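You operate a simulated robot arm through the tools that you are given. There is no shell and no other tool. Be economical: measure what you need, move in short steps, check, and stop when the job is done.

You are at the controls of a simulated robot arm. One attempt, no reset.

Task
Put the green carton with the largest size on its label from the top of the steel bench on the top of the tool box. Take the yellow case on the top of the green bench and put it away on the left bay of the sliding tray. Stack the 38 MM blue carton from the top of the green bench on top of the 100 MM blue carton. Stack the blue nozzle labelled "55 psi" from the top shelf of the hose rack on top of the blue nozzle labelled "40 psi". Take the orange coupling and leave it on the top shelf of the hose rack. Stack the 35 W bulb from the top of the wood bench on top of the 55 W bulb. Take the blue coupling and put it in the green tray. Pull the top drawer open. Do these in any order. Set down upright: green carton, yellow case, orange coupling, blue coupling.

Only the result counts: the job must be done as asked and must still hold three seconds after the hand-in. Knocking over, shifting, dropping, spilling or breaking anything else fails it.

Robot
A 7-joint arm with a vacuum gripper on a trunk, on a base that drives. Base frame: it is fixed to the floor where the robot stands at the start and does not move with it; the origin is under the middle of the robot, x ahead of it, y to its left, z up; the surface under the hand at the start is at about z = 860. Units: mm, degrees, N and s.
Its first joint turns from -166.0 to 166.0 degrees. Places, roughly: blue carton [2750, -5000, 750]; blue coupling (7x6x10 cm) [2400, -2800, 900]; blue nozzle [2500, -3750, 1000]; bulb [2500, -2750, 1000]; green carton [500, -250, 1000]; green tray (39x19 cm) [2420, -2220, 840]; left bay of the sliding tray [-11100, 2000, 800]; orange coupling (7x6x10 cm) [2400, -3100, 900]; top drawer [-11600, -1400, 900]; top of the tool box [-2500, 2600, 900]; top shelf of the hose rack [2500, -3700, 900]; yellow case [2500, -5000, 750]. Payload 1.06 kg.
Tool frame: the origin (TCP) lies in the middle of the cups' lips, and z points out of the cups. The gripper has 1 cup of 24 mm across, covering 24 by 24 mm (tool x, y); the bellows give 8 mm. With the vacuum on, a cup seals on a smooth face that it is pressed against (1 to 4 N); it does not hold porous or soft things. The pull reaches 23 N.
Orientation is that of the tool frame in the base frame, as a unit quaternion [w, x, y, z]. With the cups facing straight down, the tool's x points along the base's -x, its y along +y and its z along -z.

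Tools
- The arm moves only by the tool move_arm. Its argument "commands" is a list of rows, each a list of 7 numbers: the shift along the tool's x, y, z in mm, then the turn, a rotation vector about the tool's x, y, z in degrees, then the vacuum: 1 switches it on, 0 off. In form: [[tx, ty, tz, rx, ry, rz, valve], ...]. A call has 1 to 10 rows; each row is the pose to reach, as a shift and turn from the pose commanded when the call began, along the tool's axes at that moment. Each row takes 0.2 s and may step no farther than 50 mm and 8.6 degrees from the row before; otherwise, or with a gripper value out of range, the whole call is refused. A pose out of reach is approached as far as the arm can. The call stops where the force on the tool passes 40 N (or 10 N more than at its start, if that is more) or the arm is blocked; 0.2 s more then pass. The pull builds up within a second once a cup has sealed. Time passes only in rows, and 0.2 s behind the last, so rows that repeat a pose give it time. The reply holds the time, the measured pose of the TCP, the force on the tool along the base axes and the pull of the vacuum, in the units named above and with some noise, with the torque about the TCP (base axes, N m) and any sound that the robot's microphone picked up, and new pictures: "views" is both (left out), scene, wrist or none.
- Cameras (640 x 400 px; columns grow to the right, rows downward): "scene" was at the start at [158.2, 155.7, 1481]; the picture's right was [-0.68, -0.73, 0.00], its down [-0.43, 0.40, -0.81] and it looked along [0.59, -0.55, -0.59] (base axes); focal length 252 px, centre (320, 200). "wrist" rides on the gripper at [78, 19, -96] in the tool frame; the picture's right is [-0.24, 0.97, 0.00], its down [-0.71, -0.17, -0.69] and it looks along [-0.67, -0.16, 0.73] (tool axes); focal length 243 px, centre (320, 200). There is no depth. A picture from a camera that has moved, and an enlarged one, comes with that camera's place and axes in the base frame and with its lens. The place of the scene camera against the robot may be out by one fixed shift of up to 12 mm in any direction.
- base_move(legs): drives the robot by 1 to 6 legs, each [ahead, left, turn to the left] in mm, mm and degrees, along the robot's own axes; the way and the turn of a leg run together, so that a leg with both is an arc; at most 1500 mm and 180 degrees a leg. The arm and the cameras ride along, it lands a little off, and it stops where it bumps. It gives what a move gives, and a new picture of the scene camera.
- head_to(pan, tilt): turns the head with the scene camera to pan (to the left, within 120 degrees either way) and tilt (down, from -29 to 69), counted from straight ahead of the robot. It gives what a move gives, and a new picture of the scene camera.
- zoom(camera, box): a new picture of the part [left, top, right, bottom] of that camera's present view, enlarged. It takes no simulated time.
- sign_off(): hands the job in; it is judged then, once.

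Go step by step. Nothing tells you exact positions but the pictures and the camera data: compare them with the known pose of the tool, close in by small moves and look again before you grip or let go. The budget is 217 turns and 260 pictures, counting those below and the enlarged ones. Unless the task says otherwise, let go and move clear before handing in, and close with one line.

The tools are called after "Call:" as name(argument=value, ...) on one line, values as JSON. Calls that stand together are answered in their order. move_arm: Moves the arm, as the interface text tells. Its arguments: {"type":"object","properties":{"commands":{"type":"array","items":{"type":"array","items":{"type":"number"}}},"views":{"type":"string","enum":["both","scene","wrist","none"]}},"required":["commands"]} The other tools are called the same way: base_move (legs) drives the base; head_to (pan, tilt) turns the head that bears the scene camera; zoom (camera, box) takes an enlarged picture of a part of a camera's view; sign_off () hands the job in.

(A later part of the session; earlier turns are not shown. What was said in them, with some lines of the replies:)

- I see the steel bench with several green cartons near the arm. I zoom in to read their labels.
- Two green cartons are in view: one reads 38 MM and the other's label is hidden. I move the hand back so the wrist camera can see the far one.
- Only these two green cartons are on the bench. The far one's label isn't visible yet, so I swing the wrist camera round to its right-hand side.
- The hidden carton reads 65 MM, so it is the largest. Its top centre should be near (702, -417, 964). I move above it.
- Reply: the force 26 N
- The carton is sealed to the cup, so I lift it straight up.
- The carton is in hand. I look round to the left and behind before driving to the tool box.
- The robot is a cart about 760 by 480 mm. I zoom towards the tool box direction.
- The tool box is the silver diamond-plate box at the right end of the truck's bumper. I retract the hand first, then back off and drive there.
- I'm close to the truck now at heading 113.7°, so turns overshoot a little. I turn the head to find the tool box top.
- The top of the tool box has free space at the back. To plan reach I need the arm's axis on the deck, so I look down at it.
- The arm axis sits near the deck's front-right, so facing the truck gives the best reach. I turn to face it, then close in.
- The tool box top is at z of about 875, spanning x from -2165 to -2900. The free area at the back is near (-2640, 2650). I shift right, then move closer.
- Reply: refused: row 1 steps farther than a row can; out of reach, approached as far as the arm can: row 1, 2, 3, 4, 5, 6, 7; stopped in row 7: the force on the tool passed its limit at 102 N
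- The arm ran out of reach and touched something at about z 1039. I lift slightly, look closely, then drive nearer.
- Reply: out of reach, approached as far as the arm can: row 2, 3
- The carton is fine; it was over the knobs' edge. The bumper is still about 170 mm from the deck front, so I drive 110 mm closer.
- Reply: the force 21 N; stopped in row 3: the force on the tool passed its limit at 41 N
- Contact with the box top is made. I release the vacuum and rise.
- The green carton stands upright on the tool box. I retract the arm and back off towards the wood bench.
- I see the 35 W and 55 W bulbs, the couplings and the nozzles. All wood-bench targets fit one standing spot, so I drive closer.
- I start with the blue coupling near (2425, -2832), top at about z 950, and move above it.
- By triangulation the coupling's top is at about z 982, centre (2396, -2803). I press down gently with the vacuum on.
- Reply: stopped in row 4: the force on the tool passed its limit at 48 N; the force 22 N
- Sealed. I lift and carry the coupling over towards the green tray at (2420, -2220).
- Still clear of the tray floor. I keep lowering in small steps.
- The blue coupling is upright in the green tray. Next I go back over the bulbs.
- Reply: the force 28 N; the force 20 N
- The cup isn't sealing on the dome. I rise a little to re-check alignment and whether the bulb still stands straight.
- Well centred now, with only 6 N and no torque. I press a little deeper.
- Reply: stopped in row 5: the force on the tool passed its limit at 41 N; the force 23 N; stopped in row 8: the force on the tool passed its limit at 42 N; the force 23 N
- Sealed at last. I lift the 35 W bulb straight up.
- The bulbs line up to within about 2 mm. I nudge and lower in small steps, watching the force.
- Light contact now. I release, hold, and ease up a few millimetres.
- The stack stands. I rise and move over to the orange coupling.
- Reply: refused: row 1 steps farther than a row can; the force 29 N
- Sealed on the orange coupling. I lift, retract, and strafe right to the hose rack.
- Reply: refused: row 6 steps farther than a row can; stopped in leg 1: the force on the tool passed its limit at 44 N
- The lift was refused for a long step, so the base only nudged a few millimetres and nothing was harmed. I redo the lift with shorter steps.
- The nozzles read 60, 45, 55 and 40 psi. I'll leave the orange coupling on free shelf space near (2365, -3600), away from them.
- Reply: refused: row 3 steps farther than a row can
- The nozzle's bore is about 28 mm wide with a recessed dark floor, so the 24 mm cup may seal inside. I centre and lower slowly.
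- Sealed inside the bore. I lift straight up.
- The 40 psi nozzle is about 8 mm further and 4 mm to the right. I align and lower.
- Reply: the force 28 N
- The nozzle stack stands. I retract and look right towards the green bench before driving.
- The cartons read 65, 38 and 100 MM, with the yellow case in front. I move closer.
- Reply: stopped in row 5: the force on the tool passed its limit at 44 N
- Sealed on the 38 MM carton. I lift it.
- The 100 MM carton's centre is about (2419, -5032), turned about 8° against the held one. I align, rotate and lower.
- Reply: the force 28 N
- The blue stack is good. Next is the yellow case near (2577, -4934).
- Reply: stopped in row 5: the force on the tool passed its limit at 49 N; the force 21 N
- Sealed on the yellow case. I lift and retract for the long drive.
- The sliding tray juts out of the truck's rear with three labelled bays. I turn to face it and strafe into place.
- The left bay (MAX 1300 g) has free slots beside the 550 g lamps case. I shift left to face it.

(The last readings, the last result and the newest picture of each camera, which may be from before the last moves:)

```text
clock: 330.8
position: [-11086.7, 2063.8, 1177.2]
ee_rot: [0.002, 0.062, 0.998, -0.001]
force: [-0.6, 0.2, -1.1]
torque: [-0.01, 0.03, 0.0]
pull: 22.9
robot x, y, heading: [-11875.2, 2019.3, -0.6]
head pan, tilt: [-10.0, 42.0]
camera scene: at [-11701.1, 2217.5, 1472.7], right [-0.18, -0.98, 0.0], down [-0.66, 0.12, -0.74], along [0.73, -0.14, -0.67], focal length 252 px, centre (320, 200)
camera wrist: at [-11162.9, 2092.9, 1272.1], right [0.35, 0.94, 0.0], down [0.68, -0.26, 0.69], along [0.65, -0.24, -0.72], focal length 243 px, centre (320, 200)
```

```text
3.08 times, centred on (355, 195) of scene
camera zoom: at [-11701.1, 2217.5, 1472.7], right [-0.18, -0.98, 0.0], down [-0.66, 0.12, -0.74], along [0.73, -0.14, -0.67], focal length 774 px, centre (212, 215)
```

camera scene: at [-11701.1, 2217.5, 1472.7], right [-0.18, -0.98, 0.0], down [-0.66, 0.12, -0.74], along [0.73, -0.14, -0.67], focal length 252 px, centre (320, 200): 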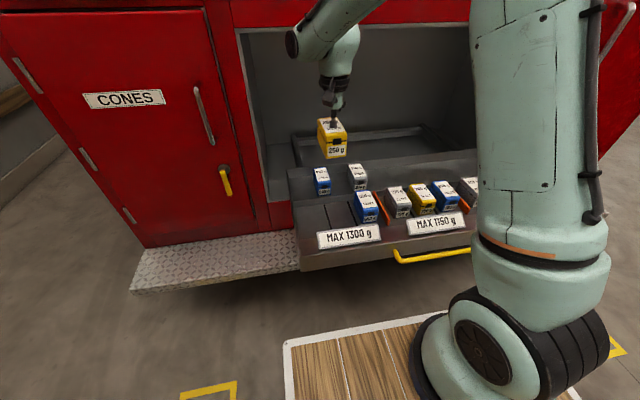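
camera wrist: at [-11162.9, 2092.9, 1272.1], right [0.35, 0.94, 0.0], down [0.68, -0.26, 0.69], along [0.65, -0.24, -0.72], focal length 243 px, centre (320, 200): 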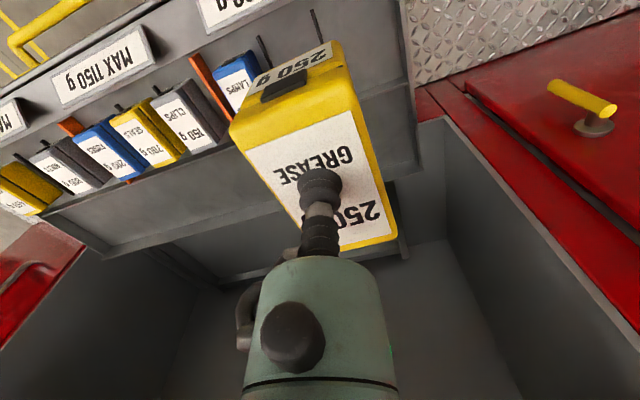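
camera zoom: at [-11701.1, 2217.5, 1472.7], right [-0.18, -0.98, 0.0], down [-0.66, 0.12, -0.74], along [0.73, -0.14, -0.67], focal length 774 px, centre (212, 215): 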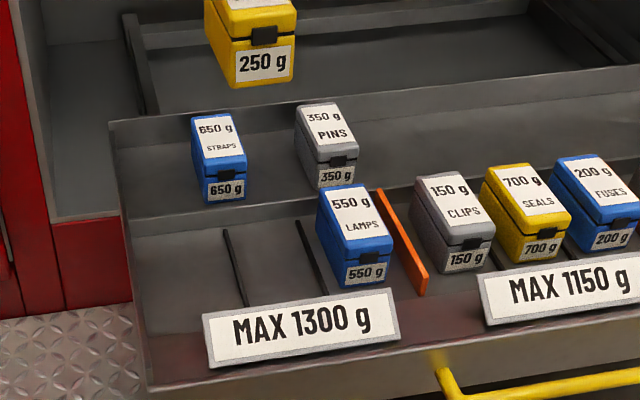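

I compute the left slot's centre at about (-11063, 2122). I move over it and lower partway.

Call:
move_arm(commands=[[-13, 29, 10, 0, 0, 0, 1], [-26, 58, 30, 0, 0, 0, 1], [-26, 58, 75, 0, 0, 0, 1], [-26, 58, 120, 0, 0, 0, 1], [-26, 58, 160, 0, 0, 0, 1], [-26, 58, 200, 0, 0, 0, 1], [-26, 58, 200, 0, 0, 0, 1]], views="both")

Call:
zoom(camera="scene", box=[280, 130, 400, 260])

```text
clock: 332.4
position: [-11049.6, 2116.3, 976.0]
ee_rot: [0.003, 0.061, 0.998, -0.001]
force: [0.3, 0.0, -1.7]
torque: [-0.04, 0.06, 0.0]
pull: 23.0
robot x, y, heading: [-11880.8, 2018.4, -0.6]
head pan, tilt: [-10.0, 42.0]
camera scene: at [-11700.7, 2217.7, 1472.6], right [-0.18, -0.98, 0.0], down [-0.66, 0.12, -0.74], along [0.73, -0.14, -0.67], focal length 252 px, centre (320, 200)
camera wrist: at [-11125.5, 2145.7, 1071.1], right [0.35, 0.94, 0.0], down [0.68, -0.25, 0.69], along [0.65, -0.24, -0.72], focal length 243 px, centre (320, 200)
```

scene: 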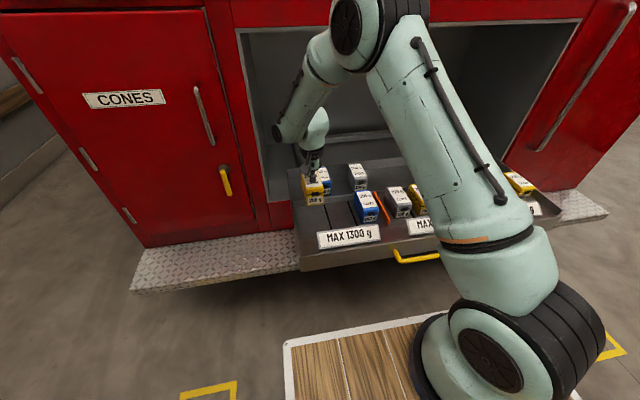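
wrist: 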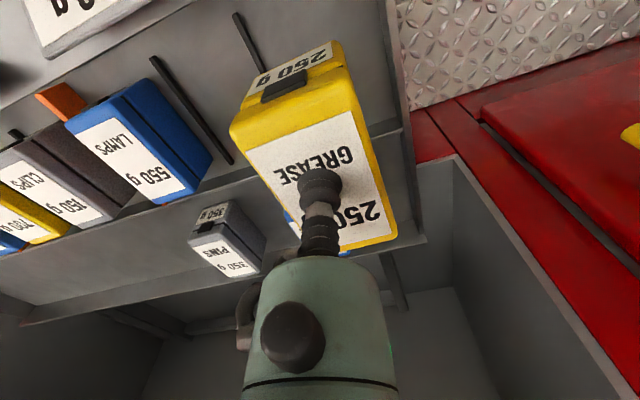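

```text
3.08 times, centred on (340, 195) of scene
camera zoom: at [-11700.7, 2217.7, 1472.6], right [-0.18, -0.98, 0.0], down [-0.66, 0.12, -0.74], along [0.73, -0.14, -0.67], focal length 774 px, centre (258, 215)
```

zoom: 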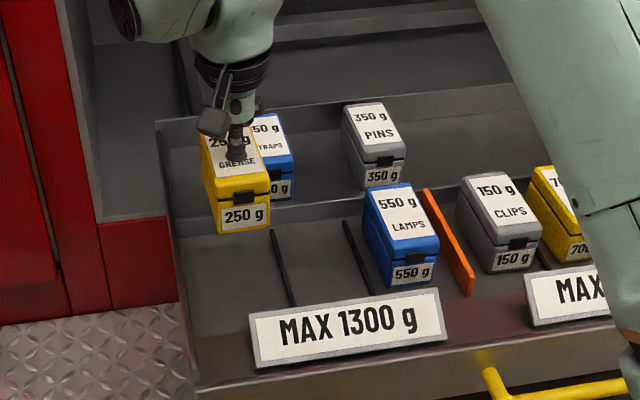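

The case sits centred between rail and wall. I lower it the rest of the way.

Call:
move_arm(commands=[[0, 0, 35, 0, 0, 0, 1], [0, 0, 65, 0, 0, 0, 1], [0, 0, 80, 0, 0, 0, 1], [0, 0, 86, 0, 0, 0, 1], [0, 0, 86, 0, 0, 0, 1]], views="none")

Call:
zoom(camera="scene", box=[280, 130, 400, 260])

Call:
zoom(camera="wrist", box=[120, 0, 480, 260])

```text
clock: 333.6
position: [-11051.6, 2114.4, 890.7]
ee_rot: [0.003, 0.061, 0.998, -0.001]
force: [-0.6, -0.1, -2.2]
torque: [-0.03, 0.05, -0.01]
pull: 23.2
robot x, y, heading: [-11879.4, 2019.6, -0.6]
head pan, tilt: [-10.0, 42.0]
```

```text
3.08 times, centred on (340, 195) of scene
camera zoom: at [-11700.6, 2217.7, 1472.6], right [-0.18, -0.98, 0.0], down [-0.66, 0.12, -0.74], along [0.73, -0.14, -0.67], focal length 774 px, centre (258, 215)
```

zoom: 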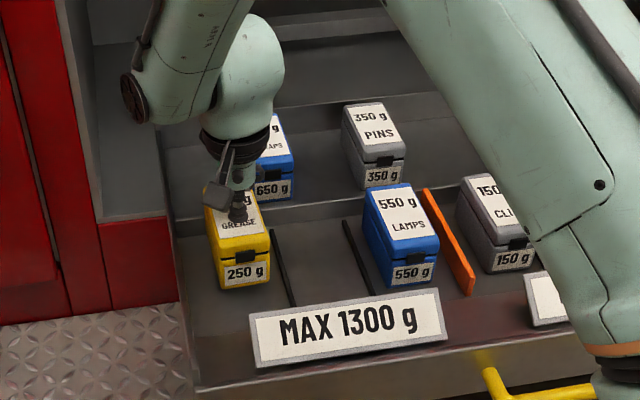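

```text
1.54 times, centred on (300, 130) of wrist
camera zoom: at [-11127.1, 2145.5, 986.1], right [0.35, 0.94, 0.0], down [0.68, -0.25, 0.69], along [0.65, -0.24, -0.72], focal length 373 px, centre (351, 308)
```

zoom: 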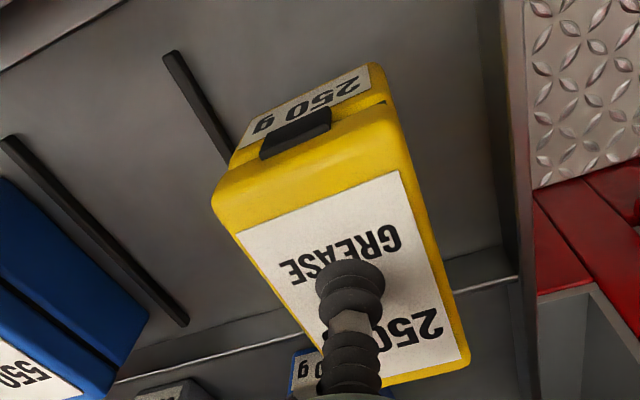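

Call:
move_arm(commands=[[0, 0, 4, 0, 0, 0, 1], [0, 0, 8, 0, 0, 0, 1], [0, 0, 12, 0, 0, 0, 1], [0, 0, 15, 0, 0, 0, 1], [0, 0, 15, 0, 0, 0, 1]], views="none")

```text
clock: 334.8
position: [-11051.3, 2115.9, 876.0]
ee_rot: [0.003, 0.061, 0.998, -0.001]
force: [0.3, -0.3, -3.3]
torque: [-0.01, 0.01, -0.03]
pull: 22.8
robot x, y, heading: [-11881.6, 2018.1, -0.8]
head pan, tilt: [-10.0, 42.0]
```

Call:
move_arm(commands=[[0, 0, 3, 0, 0, 0, 1], [0, 0, 6, 0, 0, 0, 1], [0, 0, 9, 0, 0, 0, 1], [0, 0, 9, 0, 0, 0, 1]], views="none")

```text
clock: 335.8
position: [-11051.3, 2116.4, 867.9]
ee_rot: [0.004, 0.061, 0.998, 0.0]
force: [0.7, 0.4, 13.9]
torque: [0.05, -0.1, -0.05]
pull: 22.4
robot x, y, heading: [-11880.1, 2018.2, -0.5]
head pan, tilt: [-10.0, 42.0]
```

Call:
move_arm(commands=[[0, 0, -1, 0, 0, 0, 0], [0, 0, -1, 0, 0, 0, 0], [0, 0, -1, 0, 0, 0, 0], [0, 0, -3, 0, 0, 0, 0], [0, 0, -10, 0, 0, 0, 0], [0, 0, -45, 0, 0, 0, 0], [0, 0, -90, 0, 0, 0, 0], [0, 0, -135, 0, 0, 0, 0], [0, 0, -180, 0, 0, 0, 0]], views="both")

```text
clock: 337.8
position: [-11054.9, 2116.6, 1046.3]
ee_rot: [0.003, 0.061, 0.998, -0.001]
force: [-0.9, -0.6, 1.0]
torque: [-0.01, -0.02, 0.01]
pull: 0.2
robot x, y, heading: [-11879.8, 2017.2, -0.5]
head pan, tilt: [-10.0, 42.0]
camera scene: at [-11700.2, 2217.8, 1472.5], right [-0.18, -0.98, 0.0], down [-0.66, 0.12, -0.74], along [0.73, -0.14, -0.67], focal length 252 px, centre (320, 200)
camera wrist: at [-11130.4, 2146.0, 1142.6], right [0.35, 0.94, 0.0], down [0.68, -0.25, 0.69], along [0.64, -0.24, -0.73], focal length 243 px, centre (320, 200)
```

scene: 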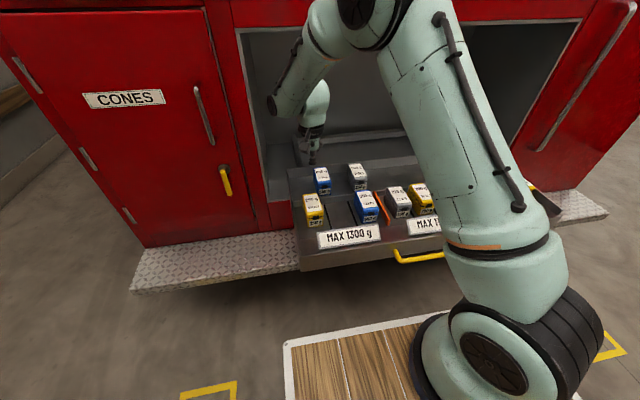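
wrist: 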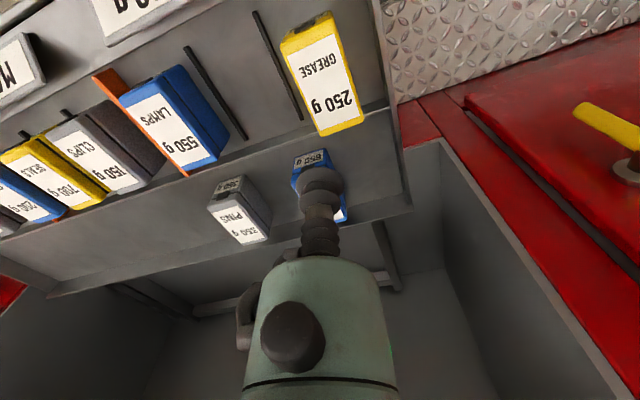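

The yellow case sits in the left bay. I retract and head for the red tool chest's top drawer.

Call:
move_arm(commands=[[0, 0, -45, 0, 0, 0, 0], [5, 0, -90, 0, 0, 0, 0], [40, -5, -120, 0, 0, 0, 0], [80, -10, -140, 0, 0, 0, 0], [125, -15, -150, 0, 0, -2, 0], [170, -20, -160, 0, 0, -4, 0], [215, -25, -165, 0, 0, -6, 0], [260, -30, -170, 0, 0, -6.5, 0], [300, -35, -170, 0, 0, -6.5, 0], [330, -40, -170, 0, 0, -6.5, 0]], views="none")

Call:
base_move(legs=[[0, -1050, 0], [0, -1050, 0]])

```text
clock: 340.0
position: [-11388.1, 2115.5, 1215.7]
ee_rot: [0.002, 0.004, 1.0, -0.001]
force: [-0.1, -0.1, -0.5]
torque: [0.0, 0.01, 0.04]
pull: 0.0
robot x, y, heading: [-11880.8, 2018.0, -0.6]
head pan, tilt: [-10.0, 42.0]
```

```text
clock: 350.4
position: [-11443.7, 12.6, 1215.4]
ee_rot: [0.002, 0.014, 1.0, -0.002]
force: [0.1, 1.3, -0.3]
torque: [-0.01, -0.01, -0.01]
pull: 0.0
robot x, y, heading: [-11939.0, -75.3, -1.3]
head pan, tilt: [-10.0, 42.0]
camera scene: at [-11756.0, 120.7, 1472.6], right [-0.2, -0.98, 0.0], down [-0.66, 0.13, -0.74], along [0.73, -0.15, -0.67], focal length 252 px, centre (320, 200)
```

scene: 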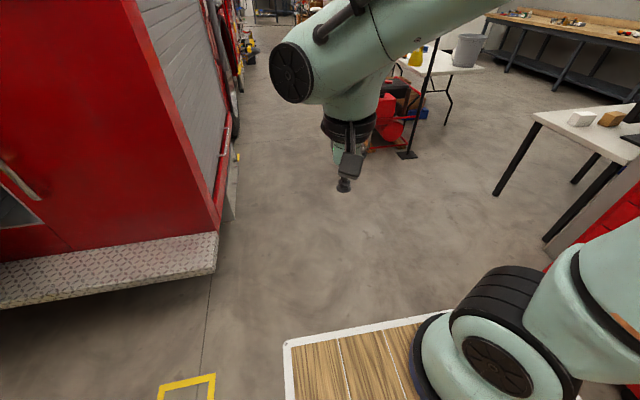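

Call:
base_move(legs=[[0, 0, -88]])

Call:
head_to(pan=0, tilt=25)

```text
clock: 354.6
position: [-11842.4, -567.8, 1215.7]
ee_rot: [0.002, 0.711, 0.703, -0.002]
force: [-0.3, -0.5, 0.1]
torque: [0.02, 0.0, 0.02]
pull: 0.0
robot x, y, heading: [-11939.0, -73.3, -90.7]
head pan, tilt: [-10.0, 42.0]
camera scene: at [-11750.3, -254.3, 1472.6], right [-0.98, 0.18, 0.0], down [0.12, 0.66, -0.74], along [-0.14, -0.73, -0.67], focal length 252 px, centre (320, 200)
```

scene: 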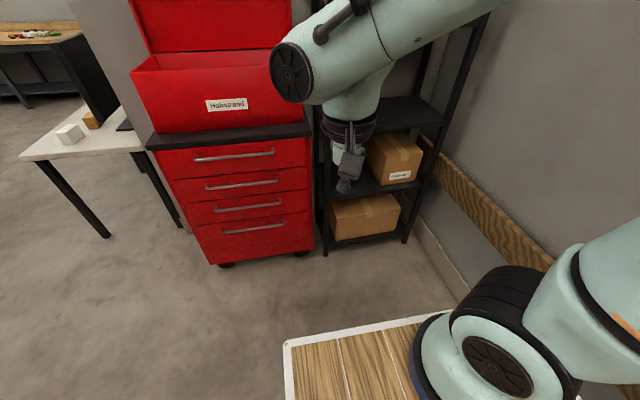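

```text
clock: 355.4
position: [-11841.8, -567.3, 1215.6]
ee_rot: [0.002, 0.711, 0.703, -0.003]
force: [-0.4, 0.1, 0.5]
torque: [-0.02, 0.04, 0.01]
pull: 0.0
robot x, y, heading: [-11937.1, -77.3, -90.7]
head pan, tilt: [0.0, 25.0]
camera scene: at [-11736.0, -264.2, 1498.8], right [-1.0, 0.01, 0.0], down [0.0, 0.42, -0.91], along [-0.01, -0.91, -0.42], focal length 252 px, centre (320, 200)
```

scene: 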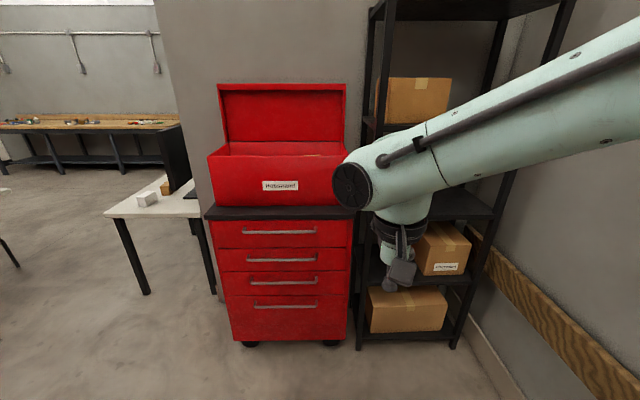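

The chest's top drawer handle is near (-11568, -1204, 905). I position in front of it; the cup will grip the drawer face just below the handle.

Call:
base_move(legs=[[270, 470, 0.7]])

Call:
head_to(pan=-8, tilt=30)

```text
clock: 358.5
position: [-11367.2, -835.6, 1215.8]
ee_rot: [0.001, 0.705, 0.709, -0.002]
force: [-0.2, 0.1, 1.0]
torque: [0.02, 0.01, 0.01]
pull: 0.1
robot x, y, heading: [-11472.7, -345.5, -89.6]
head pan, tilt: [0.0, 25.0]
camera scene: at [-11265.5, -530.8, 1498.8], right [-1.0, 0.0, 0.0], down [0.0, 0.42, -0.91], along [0.0, -0.91, -0.42], focal length 252 px, centre (320, 200)
```

scene: 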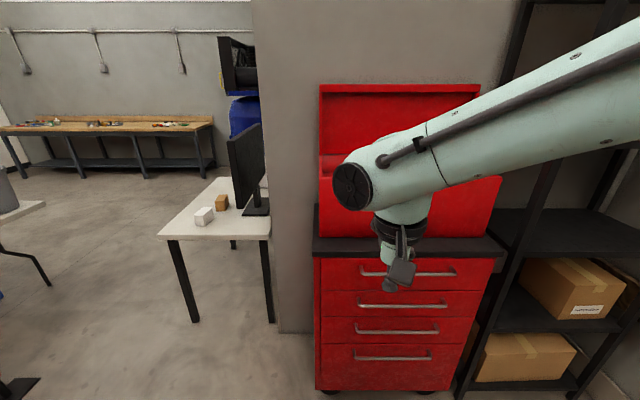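

```text
clock: 359.2
position: [-11366.9, -835.9, 1216.1]
ee_rot: [0.001, 0.705, 0.71, -0.002]
force: [0.0, -0.8, 0.6]
torque: [0.0, 0.0, -0.01]
pull: 0.0
robot x, y, heading: [-11471.3, -344.3, -89.9]
head pan, tilt: [-8.0, 30.0]
camera scene: at [-11278.1, -528.3, 1490.9], right [-0.99, 0.13, 0.0], down [0.07, 0.5, -0.87], along [-0.12, -0.86, -0.5], focal length 252 px, centre (320, 200)
```

scene: 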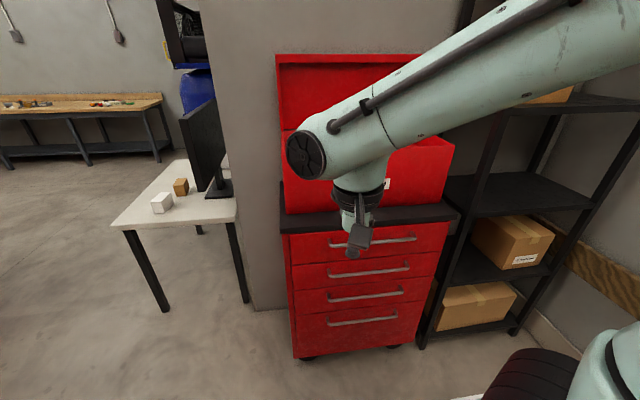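

I rotate the tool to point forwards while lowering in front of the drawer.

Call:
move_arm(commands=[[-25, -20, 30, 0, -8.5, 0, 0], [-50, -40, 60, 0, -17, 0, 0], [-75, -60, 90, 0, -25.5, 0, 0], [-100, -80, 120, 0, -34, 0, 0], [-125, -100, 150, 0, -42.5, 0, 0], [-150, -120, 180, 0, -51, 0, 0], [-175, -140, 210, 0, -59.5, 0, 0], [-200, -160, 240, 0, -68, 0, 0], [-225, -180, 270, 0, -76.5, 0, 0], [-250, -199, 300, 0, -85, 0, 0]], views="both")

```text
clock: 361.4
position: [-11567.5, -1095.8, 934.1]
ee_rot: [0.48, 0.519, 0.521, -0.478]
force: [-0.2, 0.0, 0.1]
torque: [0.01, 0.0, 0.04]
pull: 0.1
out of reach, approached as far as the arm can: row 5, 6, 7, 8, 10
robot x, y, heading: [-11468.1, -341.3, -89.9]
head pan, tilt: [-8.0, 30.0]
camera scene: at [-11278.0, -528.1, 1490.9], right [-0.99, 0.13, 0.0], down [0.07, 0.5, -0.87], along [-0.12, -0.86, -0.5], focal length 252 px, centre (320, 200)
camera wrist: at [-11548.8, -993.3, 863.2], right [0.97, -0.01, 0.23], down [-0.17, 0.62, 0.76], along [-0.16, -0.78, 0.6], focal length 243 px, centre (320, 200)
```

scene: 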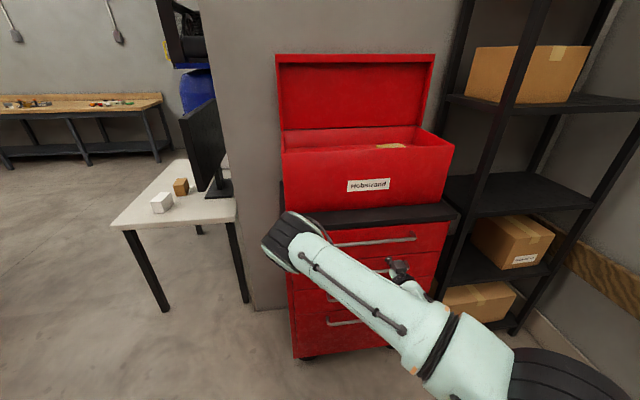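
wrist: 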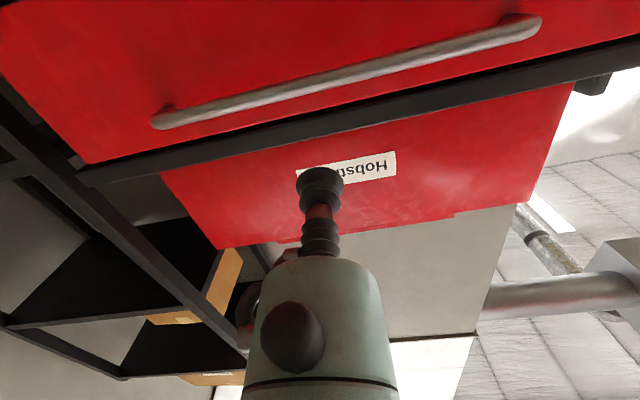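

Call:
move_arm(commands=[[25, 0, 5, 0, -2, 0, 0], [50, 0, 10, 0, -4, 0, 0], [75, 0, 20, 0, -5, 0, 0], [75, 0, 50, 0, -5, 0, 0], [75, 0, 70, 0, -5, 0, 0], [75, 0, 70, 0, -5, 0, 0]], views="both")

```text
clock: 362.8
position: [-11565.5, -1181.9, 914.8]
ee_rot: [0.502, 0.497, 0.501, -0.501]
force: [0.9, -0.1, 0.7]
torque: [-0.01, 0.04, 0.01]
pull: 0.1
out of reach, approached as far as the arm can: row 1, 2, 3, 4, 5, 6
robot x, y, heading: [-11471.4, -344.1, -89.9]
head pan, tilt: [-8.0, 30.0]
camera scene: at [-11278.0, -528.3, 1490.9], right [-0.99, 0.13, 0.0], down [0.07, 0.5, -0.87], along [-0.12, -0.86, -0.5], focal length 252 px, centre (320, 200)
camera wrist: at [-11547.2, -1085.9, 835.7], right [0.97, 0.01, 0.23], down [-0.17, 0.69, 0.71], along [-0.16, -0.73, 0.67], focal length 243 px, centre (320, 200)
```

scene: 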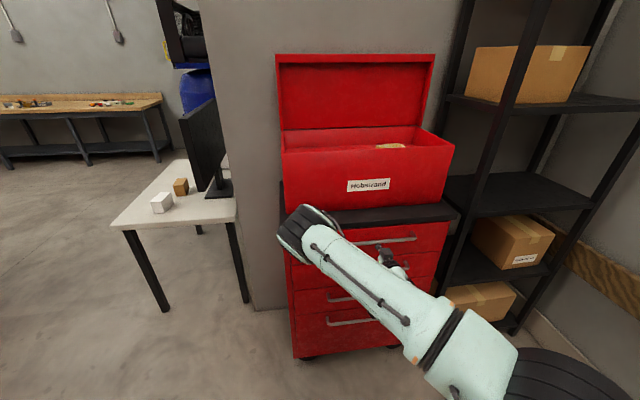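
wrist: 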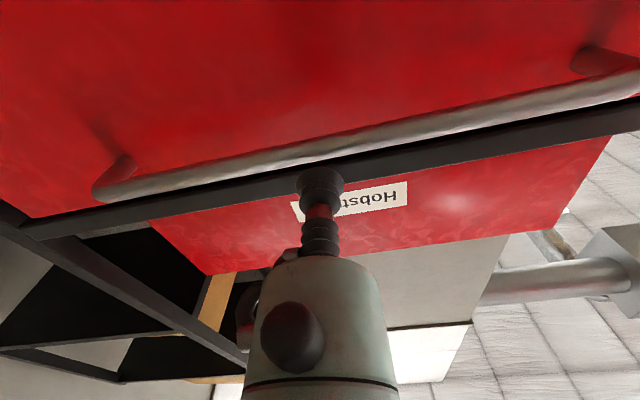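

The arm can't go lower here, and the handle is straight ahead. I'll use the plain drawer face beside the handle at x of about -11335 instead.

Call:
move_arm(commands=[[0, 20, -30, 0, 0, 0, 0], [0, 60, -30, 0, 0, 0, 0], [0, 105, -30, 0, 0, 0, 0], [0, 150, -30, 0, 0, 0, 0], [0, 195, -30, 0, 0, 0, 0], [0, 230, -30, 0, 0, 0, 0]], views="both")

```text
clock: 364.2
position: [-11334.2, -1149.1, 910.4]
ee_rot: [0.502, 0.496, 0.501, -0.501]
force: [-0.1, -0.6, 1.0]
torque: [0.0, 0.01, -0.01]
pull: 0.0
out of reach, approached as far as the arm can: row 1, 2, 3
robot x, y, heading: [-11472.8, -346.4, -89.9]
head pan, tilt: [-8.0, 30.0]
camera scene: at [-11278.3, -528.5, 1490.9], right [-0.99, 0.14, 0.0], down [0.07, 0.5, -0.87], along [-0.12, -0.86, -0.5], focal length 252 px, centre (320, 200)
camera wrist: at [-11316.3, -1052.8, 831.4], right [0.97, 0.01, 0.23], down [-0.17, 0.69, 0.7], along [-0.16, -0.73, 0.67], focal length 243 px, centre (320, 200)
```

scene: 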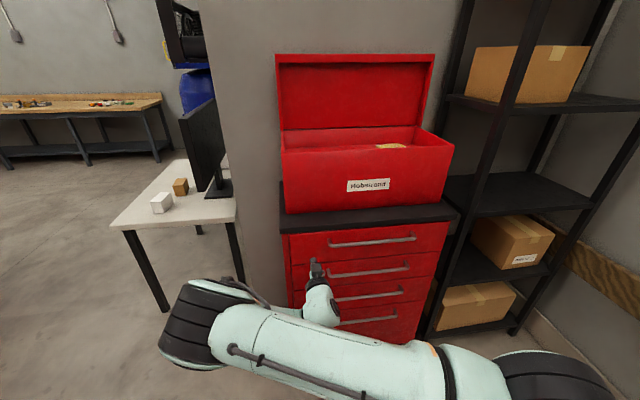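
wrist: 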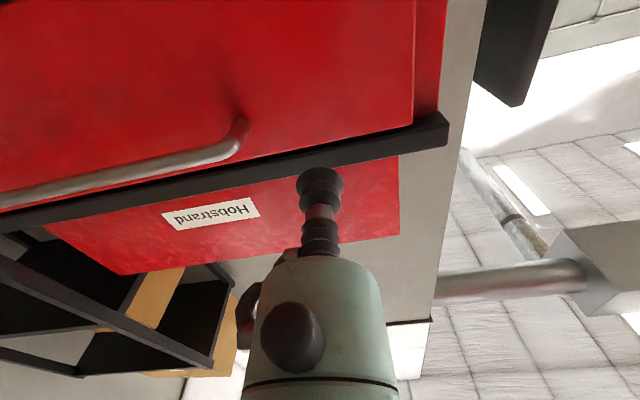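

Call:
move_arm(commands=[[0, 0, 40, 0, 0, 0, 1], [0, 0, 70, 0, 0, 0, 1], [0, 0, 80, 0, 0, 0, 1], [0, 0, 84, 0, 0, 0, 1], [0, 0, 84, 0, 0, 0, 1]], views="wrist")

```text
clock: 365.4
position: [-11333.2, -1231.9, 910.8]
ee_rot: [0.503, 0.496, 0.501, -0.5]
force: [-0.6, 0.2, 0.1]
torque: [0.03, -0.02, 0.03]
pull: 0.1
robot x, y, heading: [-11470.8, -343.7, -89.5]
head pan, tilt: [-8.0, 30.0]
camera wrist: at [-11315.2, -1135.0, 831.7], right [0.97, 0.01, 0.23], down [-0.17, 0.69, 0.7], along [-0.16, -0.73, 0.67], focal length 243 px, centre (320, 200)
```

wrist: 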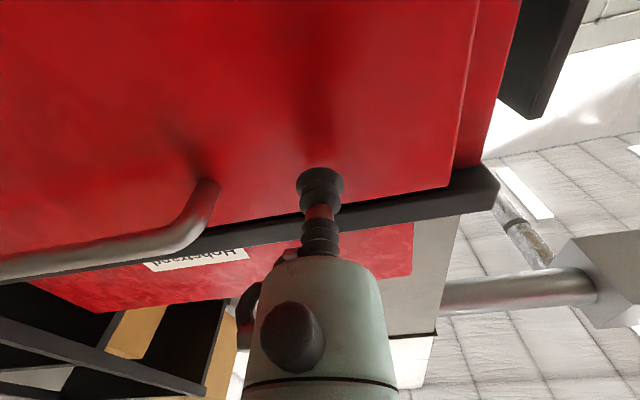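

Call:
move_arm(commands=[[0, 0, 4, 0, 0, 0, 1], [0, 0, 8, 0, 0, 0, 1], [0, 0, 12, 0, 0, 0, 1], [0, 0, 16, 0, 0, 0, 1], [0, 0, 20, 0, 0, 0, 1], [0, 0, 20, 0, 0, 0, 1]], views="wrist")

```text
clock: 366.8
position: [-11333.5, -1250.8, 910.8]
ee_rot: [0.503, 0.497, 0.5, -0.501]
force: [-2.7, 11.0, 6.9]
torque: [0.09, -0.09, -0.03]
pull: 23.1
robot x, y, heading: [-11472.1, -345.9, -89.6]
head pan, tilt: [-8.0, 30.0]
camera wrist: at [-11315.6, -1154.2, 832.3], right [0.97, 0.01, 0.23], down [-0.17, 0.69, 0.7], along [-0.16, -0.73, 0.67], focal length 243 px, centre (320, 200)
```

wrist: 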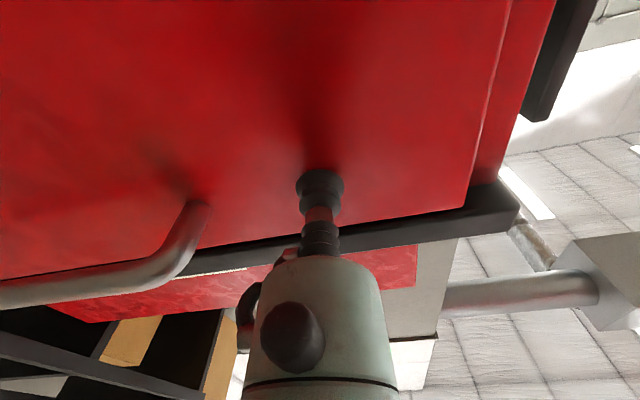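

Sealed on the drawer face. I pull it out gently with the arm.

Call:
move_arm(commands=[[0, 0, -4, 0, 0, 0, 1], [0, 0, -10, 0, 0, 0, 1], [0, 0, -18, 0, 0, 0, 1], [0, 0, -28, 0, 0, 0, 1], [0, 0, -40, 0, 0, 0, 1], [0, 0, -55, 0, 0, 0, 1], [0, 0, -70, 0, 0, 0, 1], [0, 0, -85, 0, 0, 0, 1], [0, 0, -100, 0, 0, 0, 1]], views="both")

```text
clock: 368.8
position: [-11334.1, -1149.2, 912.2]
ee_rot: [0.503, 0.496, 0.501, -0.5]
force: [5.0, -1.2, -1.7]
torque: [0.02, 0.09, -0.03]
pull: 22.7
robot x, y, heading: [-11475.5, -340.4, -89.9]
head pan, tilt: [-8.0, 30.0]
camera scene: at [-11277.8, -528.4, 1490.8], right [-0.99, 0.13, 0.0], down [0.07, 0.5, -0.87], along [-0.12, -0.86, -0.5], focal length 252 px, centre (320, 200)
camera wrist: at [-11316.5, -1053.8, 833.3], right [0.97, 0.01, 0.23], down [-0.17, 0.69, 0.7], along [-0.15, -0.73, 0.67], focal length 243 px, centre (320, 200)
```

scene: 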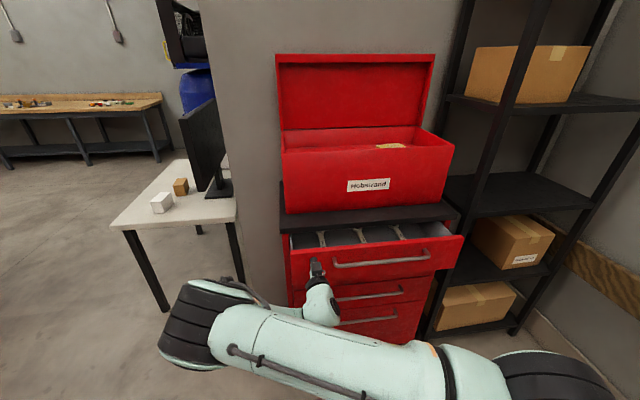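
wrist: 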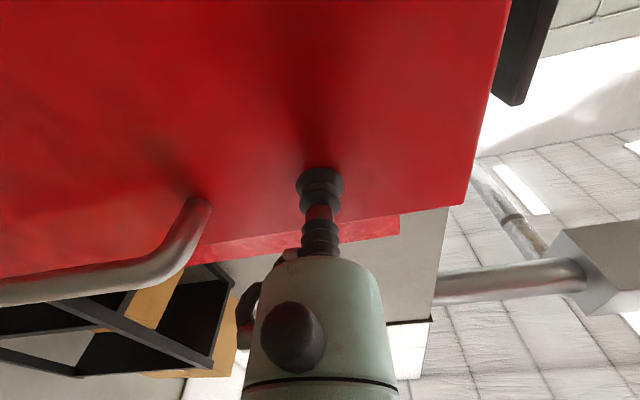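

It slides freely, open about 100 mm. I back the base to open it further.

Call:
base_move(legs=[[-120, 0, 0]])

```text
clock: 370.0
position: [-11335.4, -1031.9, 913.3]
ee_rot: [0.503, 0.496, 0.501, -0.5]
force: [0.8, -1.9, -2.3]
torque: [0.01, -0.08, -0.03]
pull: 23.0
robot x, y, heading: [-11470.6, -227.6, -89.7]
head pan, tilt: [-8.0, 30.0]
camera scene: at [-11278.3, -410.7, 1490.8], right [-0.99, 0.13, 0.0], down [0.07, 0.5, -0.87], along [-0.12, -0.86, -0.5], focal length 252 px, centre (320, 200)
```

scene: 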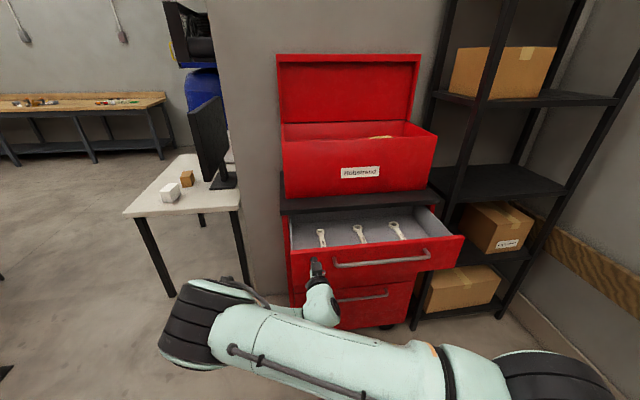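

Call:
base_move(legs=[[-100, 0, 0]])

```text
clock: 371.2
position: [-11335.9, -933.9, 912.5]
ee_rot: [0.502, 0.497, 0.5, -0.5]
force: [0.0, 0.7, -1.0]
torque: [0.03, 0.02, 0.01]
pull: 0.1
robot x, y, heading: [-11472.1, -127.8, -89.7]
head pan, tilt: [-8.0, 30.0]
camera scene: at [-11279.0, -311.0, 1490.9], right [-0.99, 0.13, 0.0], down [0.07, 0.5, -0.87], along [-0.12, -0.86, -0.5], focal length 252 px, centre (320, 200)
```

scene: 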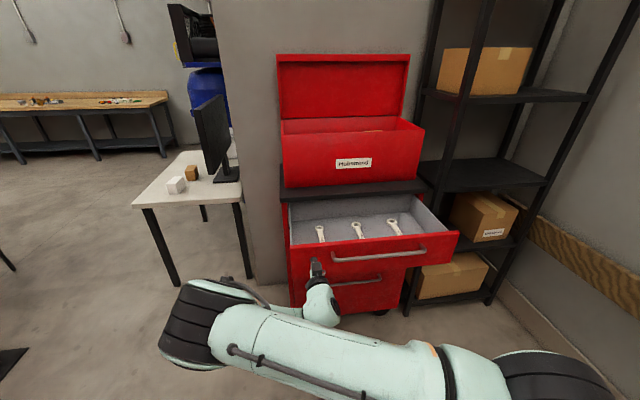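

The drawer reached its stop and the cup let go. I switch off, back clear, and check.

Call:
move_arm(commands=[[0, 0, 0, 0, 0, 0, 0], [0, 0, -5, 0, 0, 0, 0], [0, 0, -5, 0, 0, 0, 0]], views="none")

Call:
base_move(legs=[[-250, 0, 0]])

Call:
zoom(camera="scene", box=[250, 150, 470, 300])

```text
clock: 372.0
position: [-11336.7, -927.8, 911.9]
ee_rot: [0.502, 0.497, 0.501, -0.5]
force: [-0.5, 0.0, 0.3]
torque: [0.02, 0.0, 0.01]
pull: 0.2
robot x, y, heading: [-11472.4, -126.3, -89.9]
head pan, tilt: [-8.0, 30.0]
```

```text
clock: 373.8
position: [-11341.6, -677.5, 912.4]
ee_rot: [0.501, 0.498, 0.5, -0.501]
force: [-0.3, 0.0, -0.3]
torque: [0.0, 0.04, 0.02]
pull: 0.0
robot x, y, heading: [-11471.8, 120.2, -89.8]
head pan, tilt: [-8.0, 30.0]
camera scene: at [-11280.6, -61.4, 1490.9], right [-0.99, 0.14, 0.0], down [0.07, 0.5, -0.87], along [-0.12, -0.86, -0.5], focal length 252 px, centre (320, 200)
```

scene: 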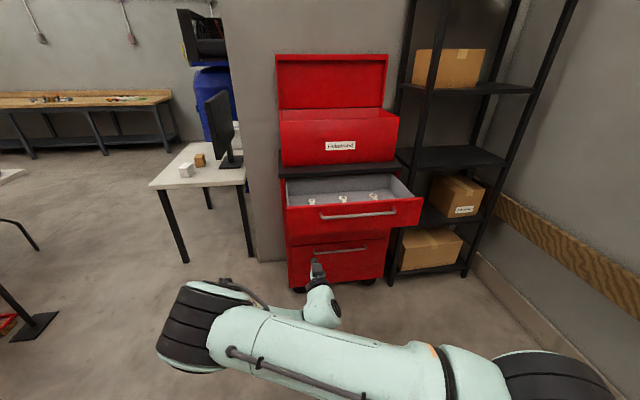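

```text
2.67 times, centred on (360, 225) of scene
camera zoom: at [-11280.6, -61.4, 1490.9], right [-0.99, 0.14, 0.0], down [0.07, 0.5, -0.87], along [-0.12, -0.86, -0.5], focal length 671 px, centre (213, 133)
```

zoom: 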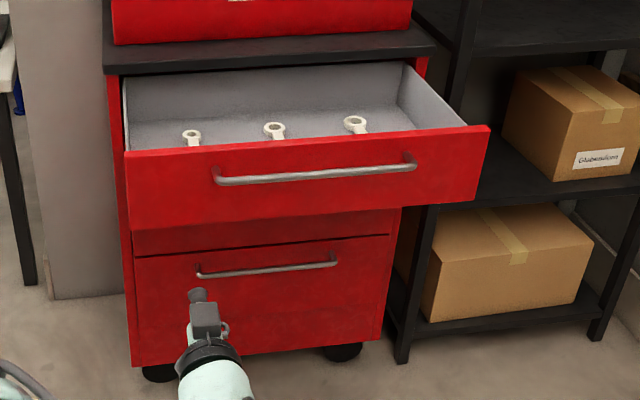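

Each of the eight items was checked right after it was done, and the top drawer stands open with the arm clear, so I hand in.

Call:
sign_off()

```text
The job is handed in.
```

I did all eight parts, looked at each one after doing it, let go, moved the arm clear and handed the job in.
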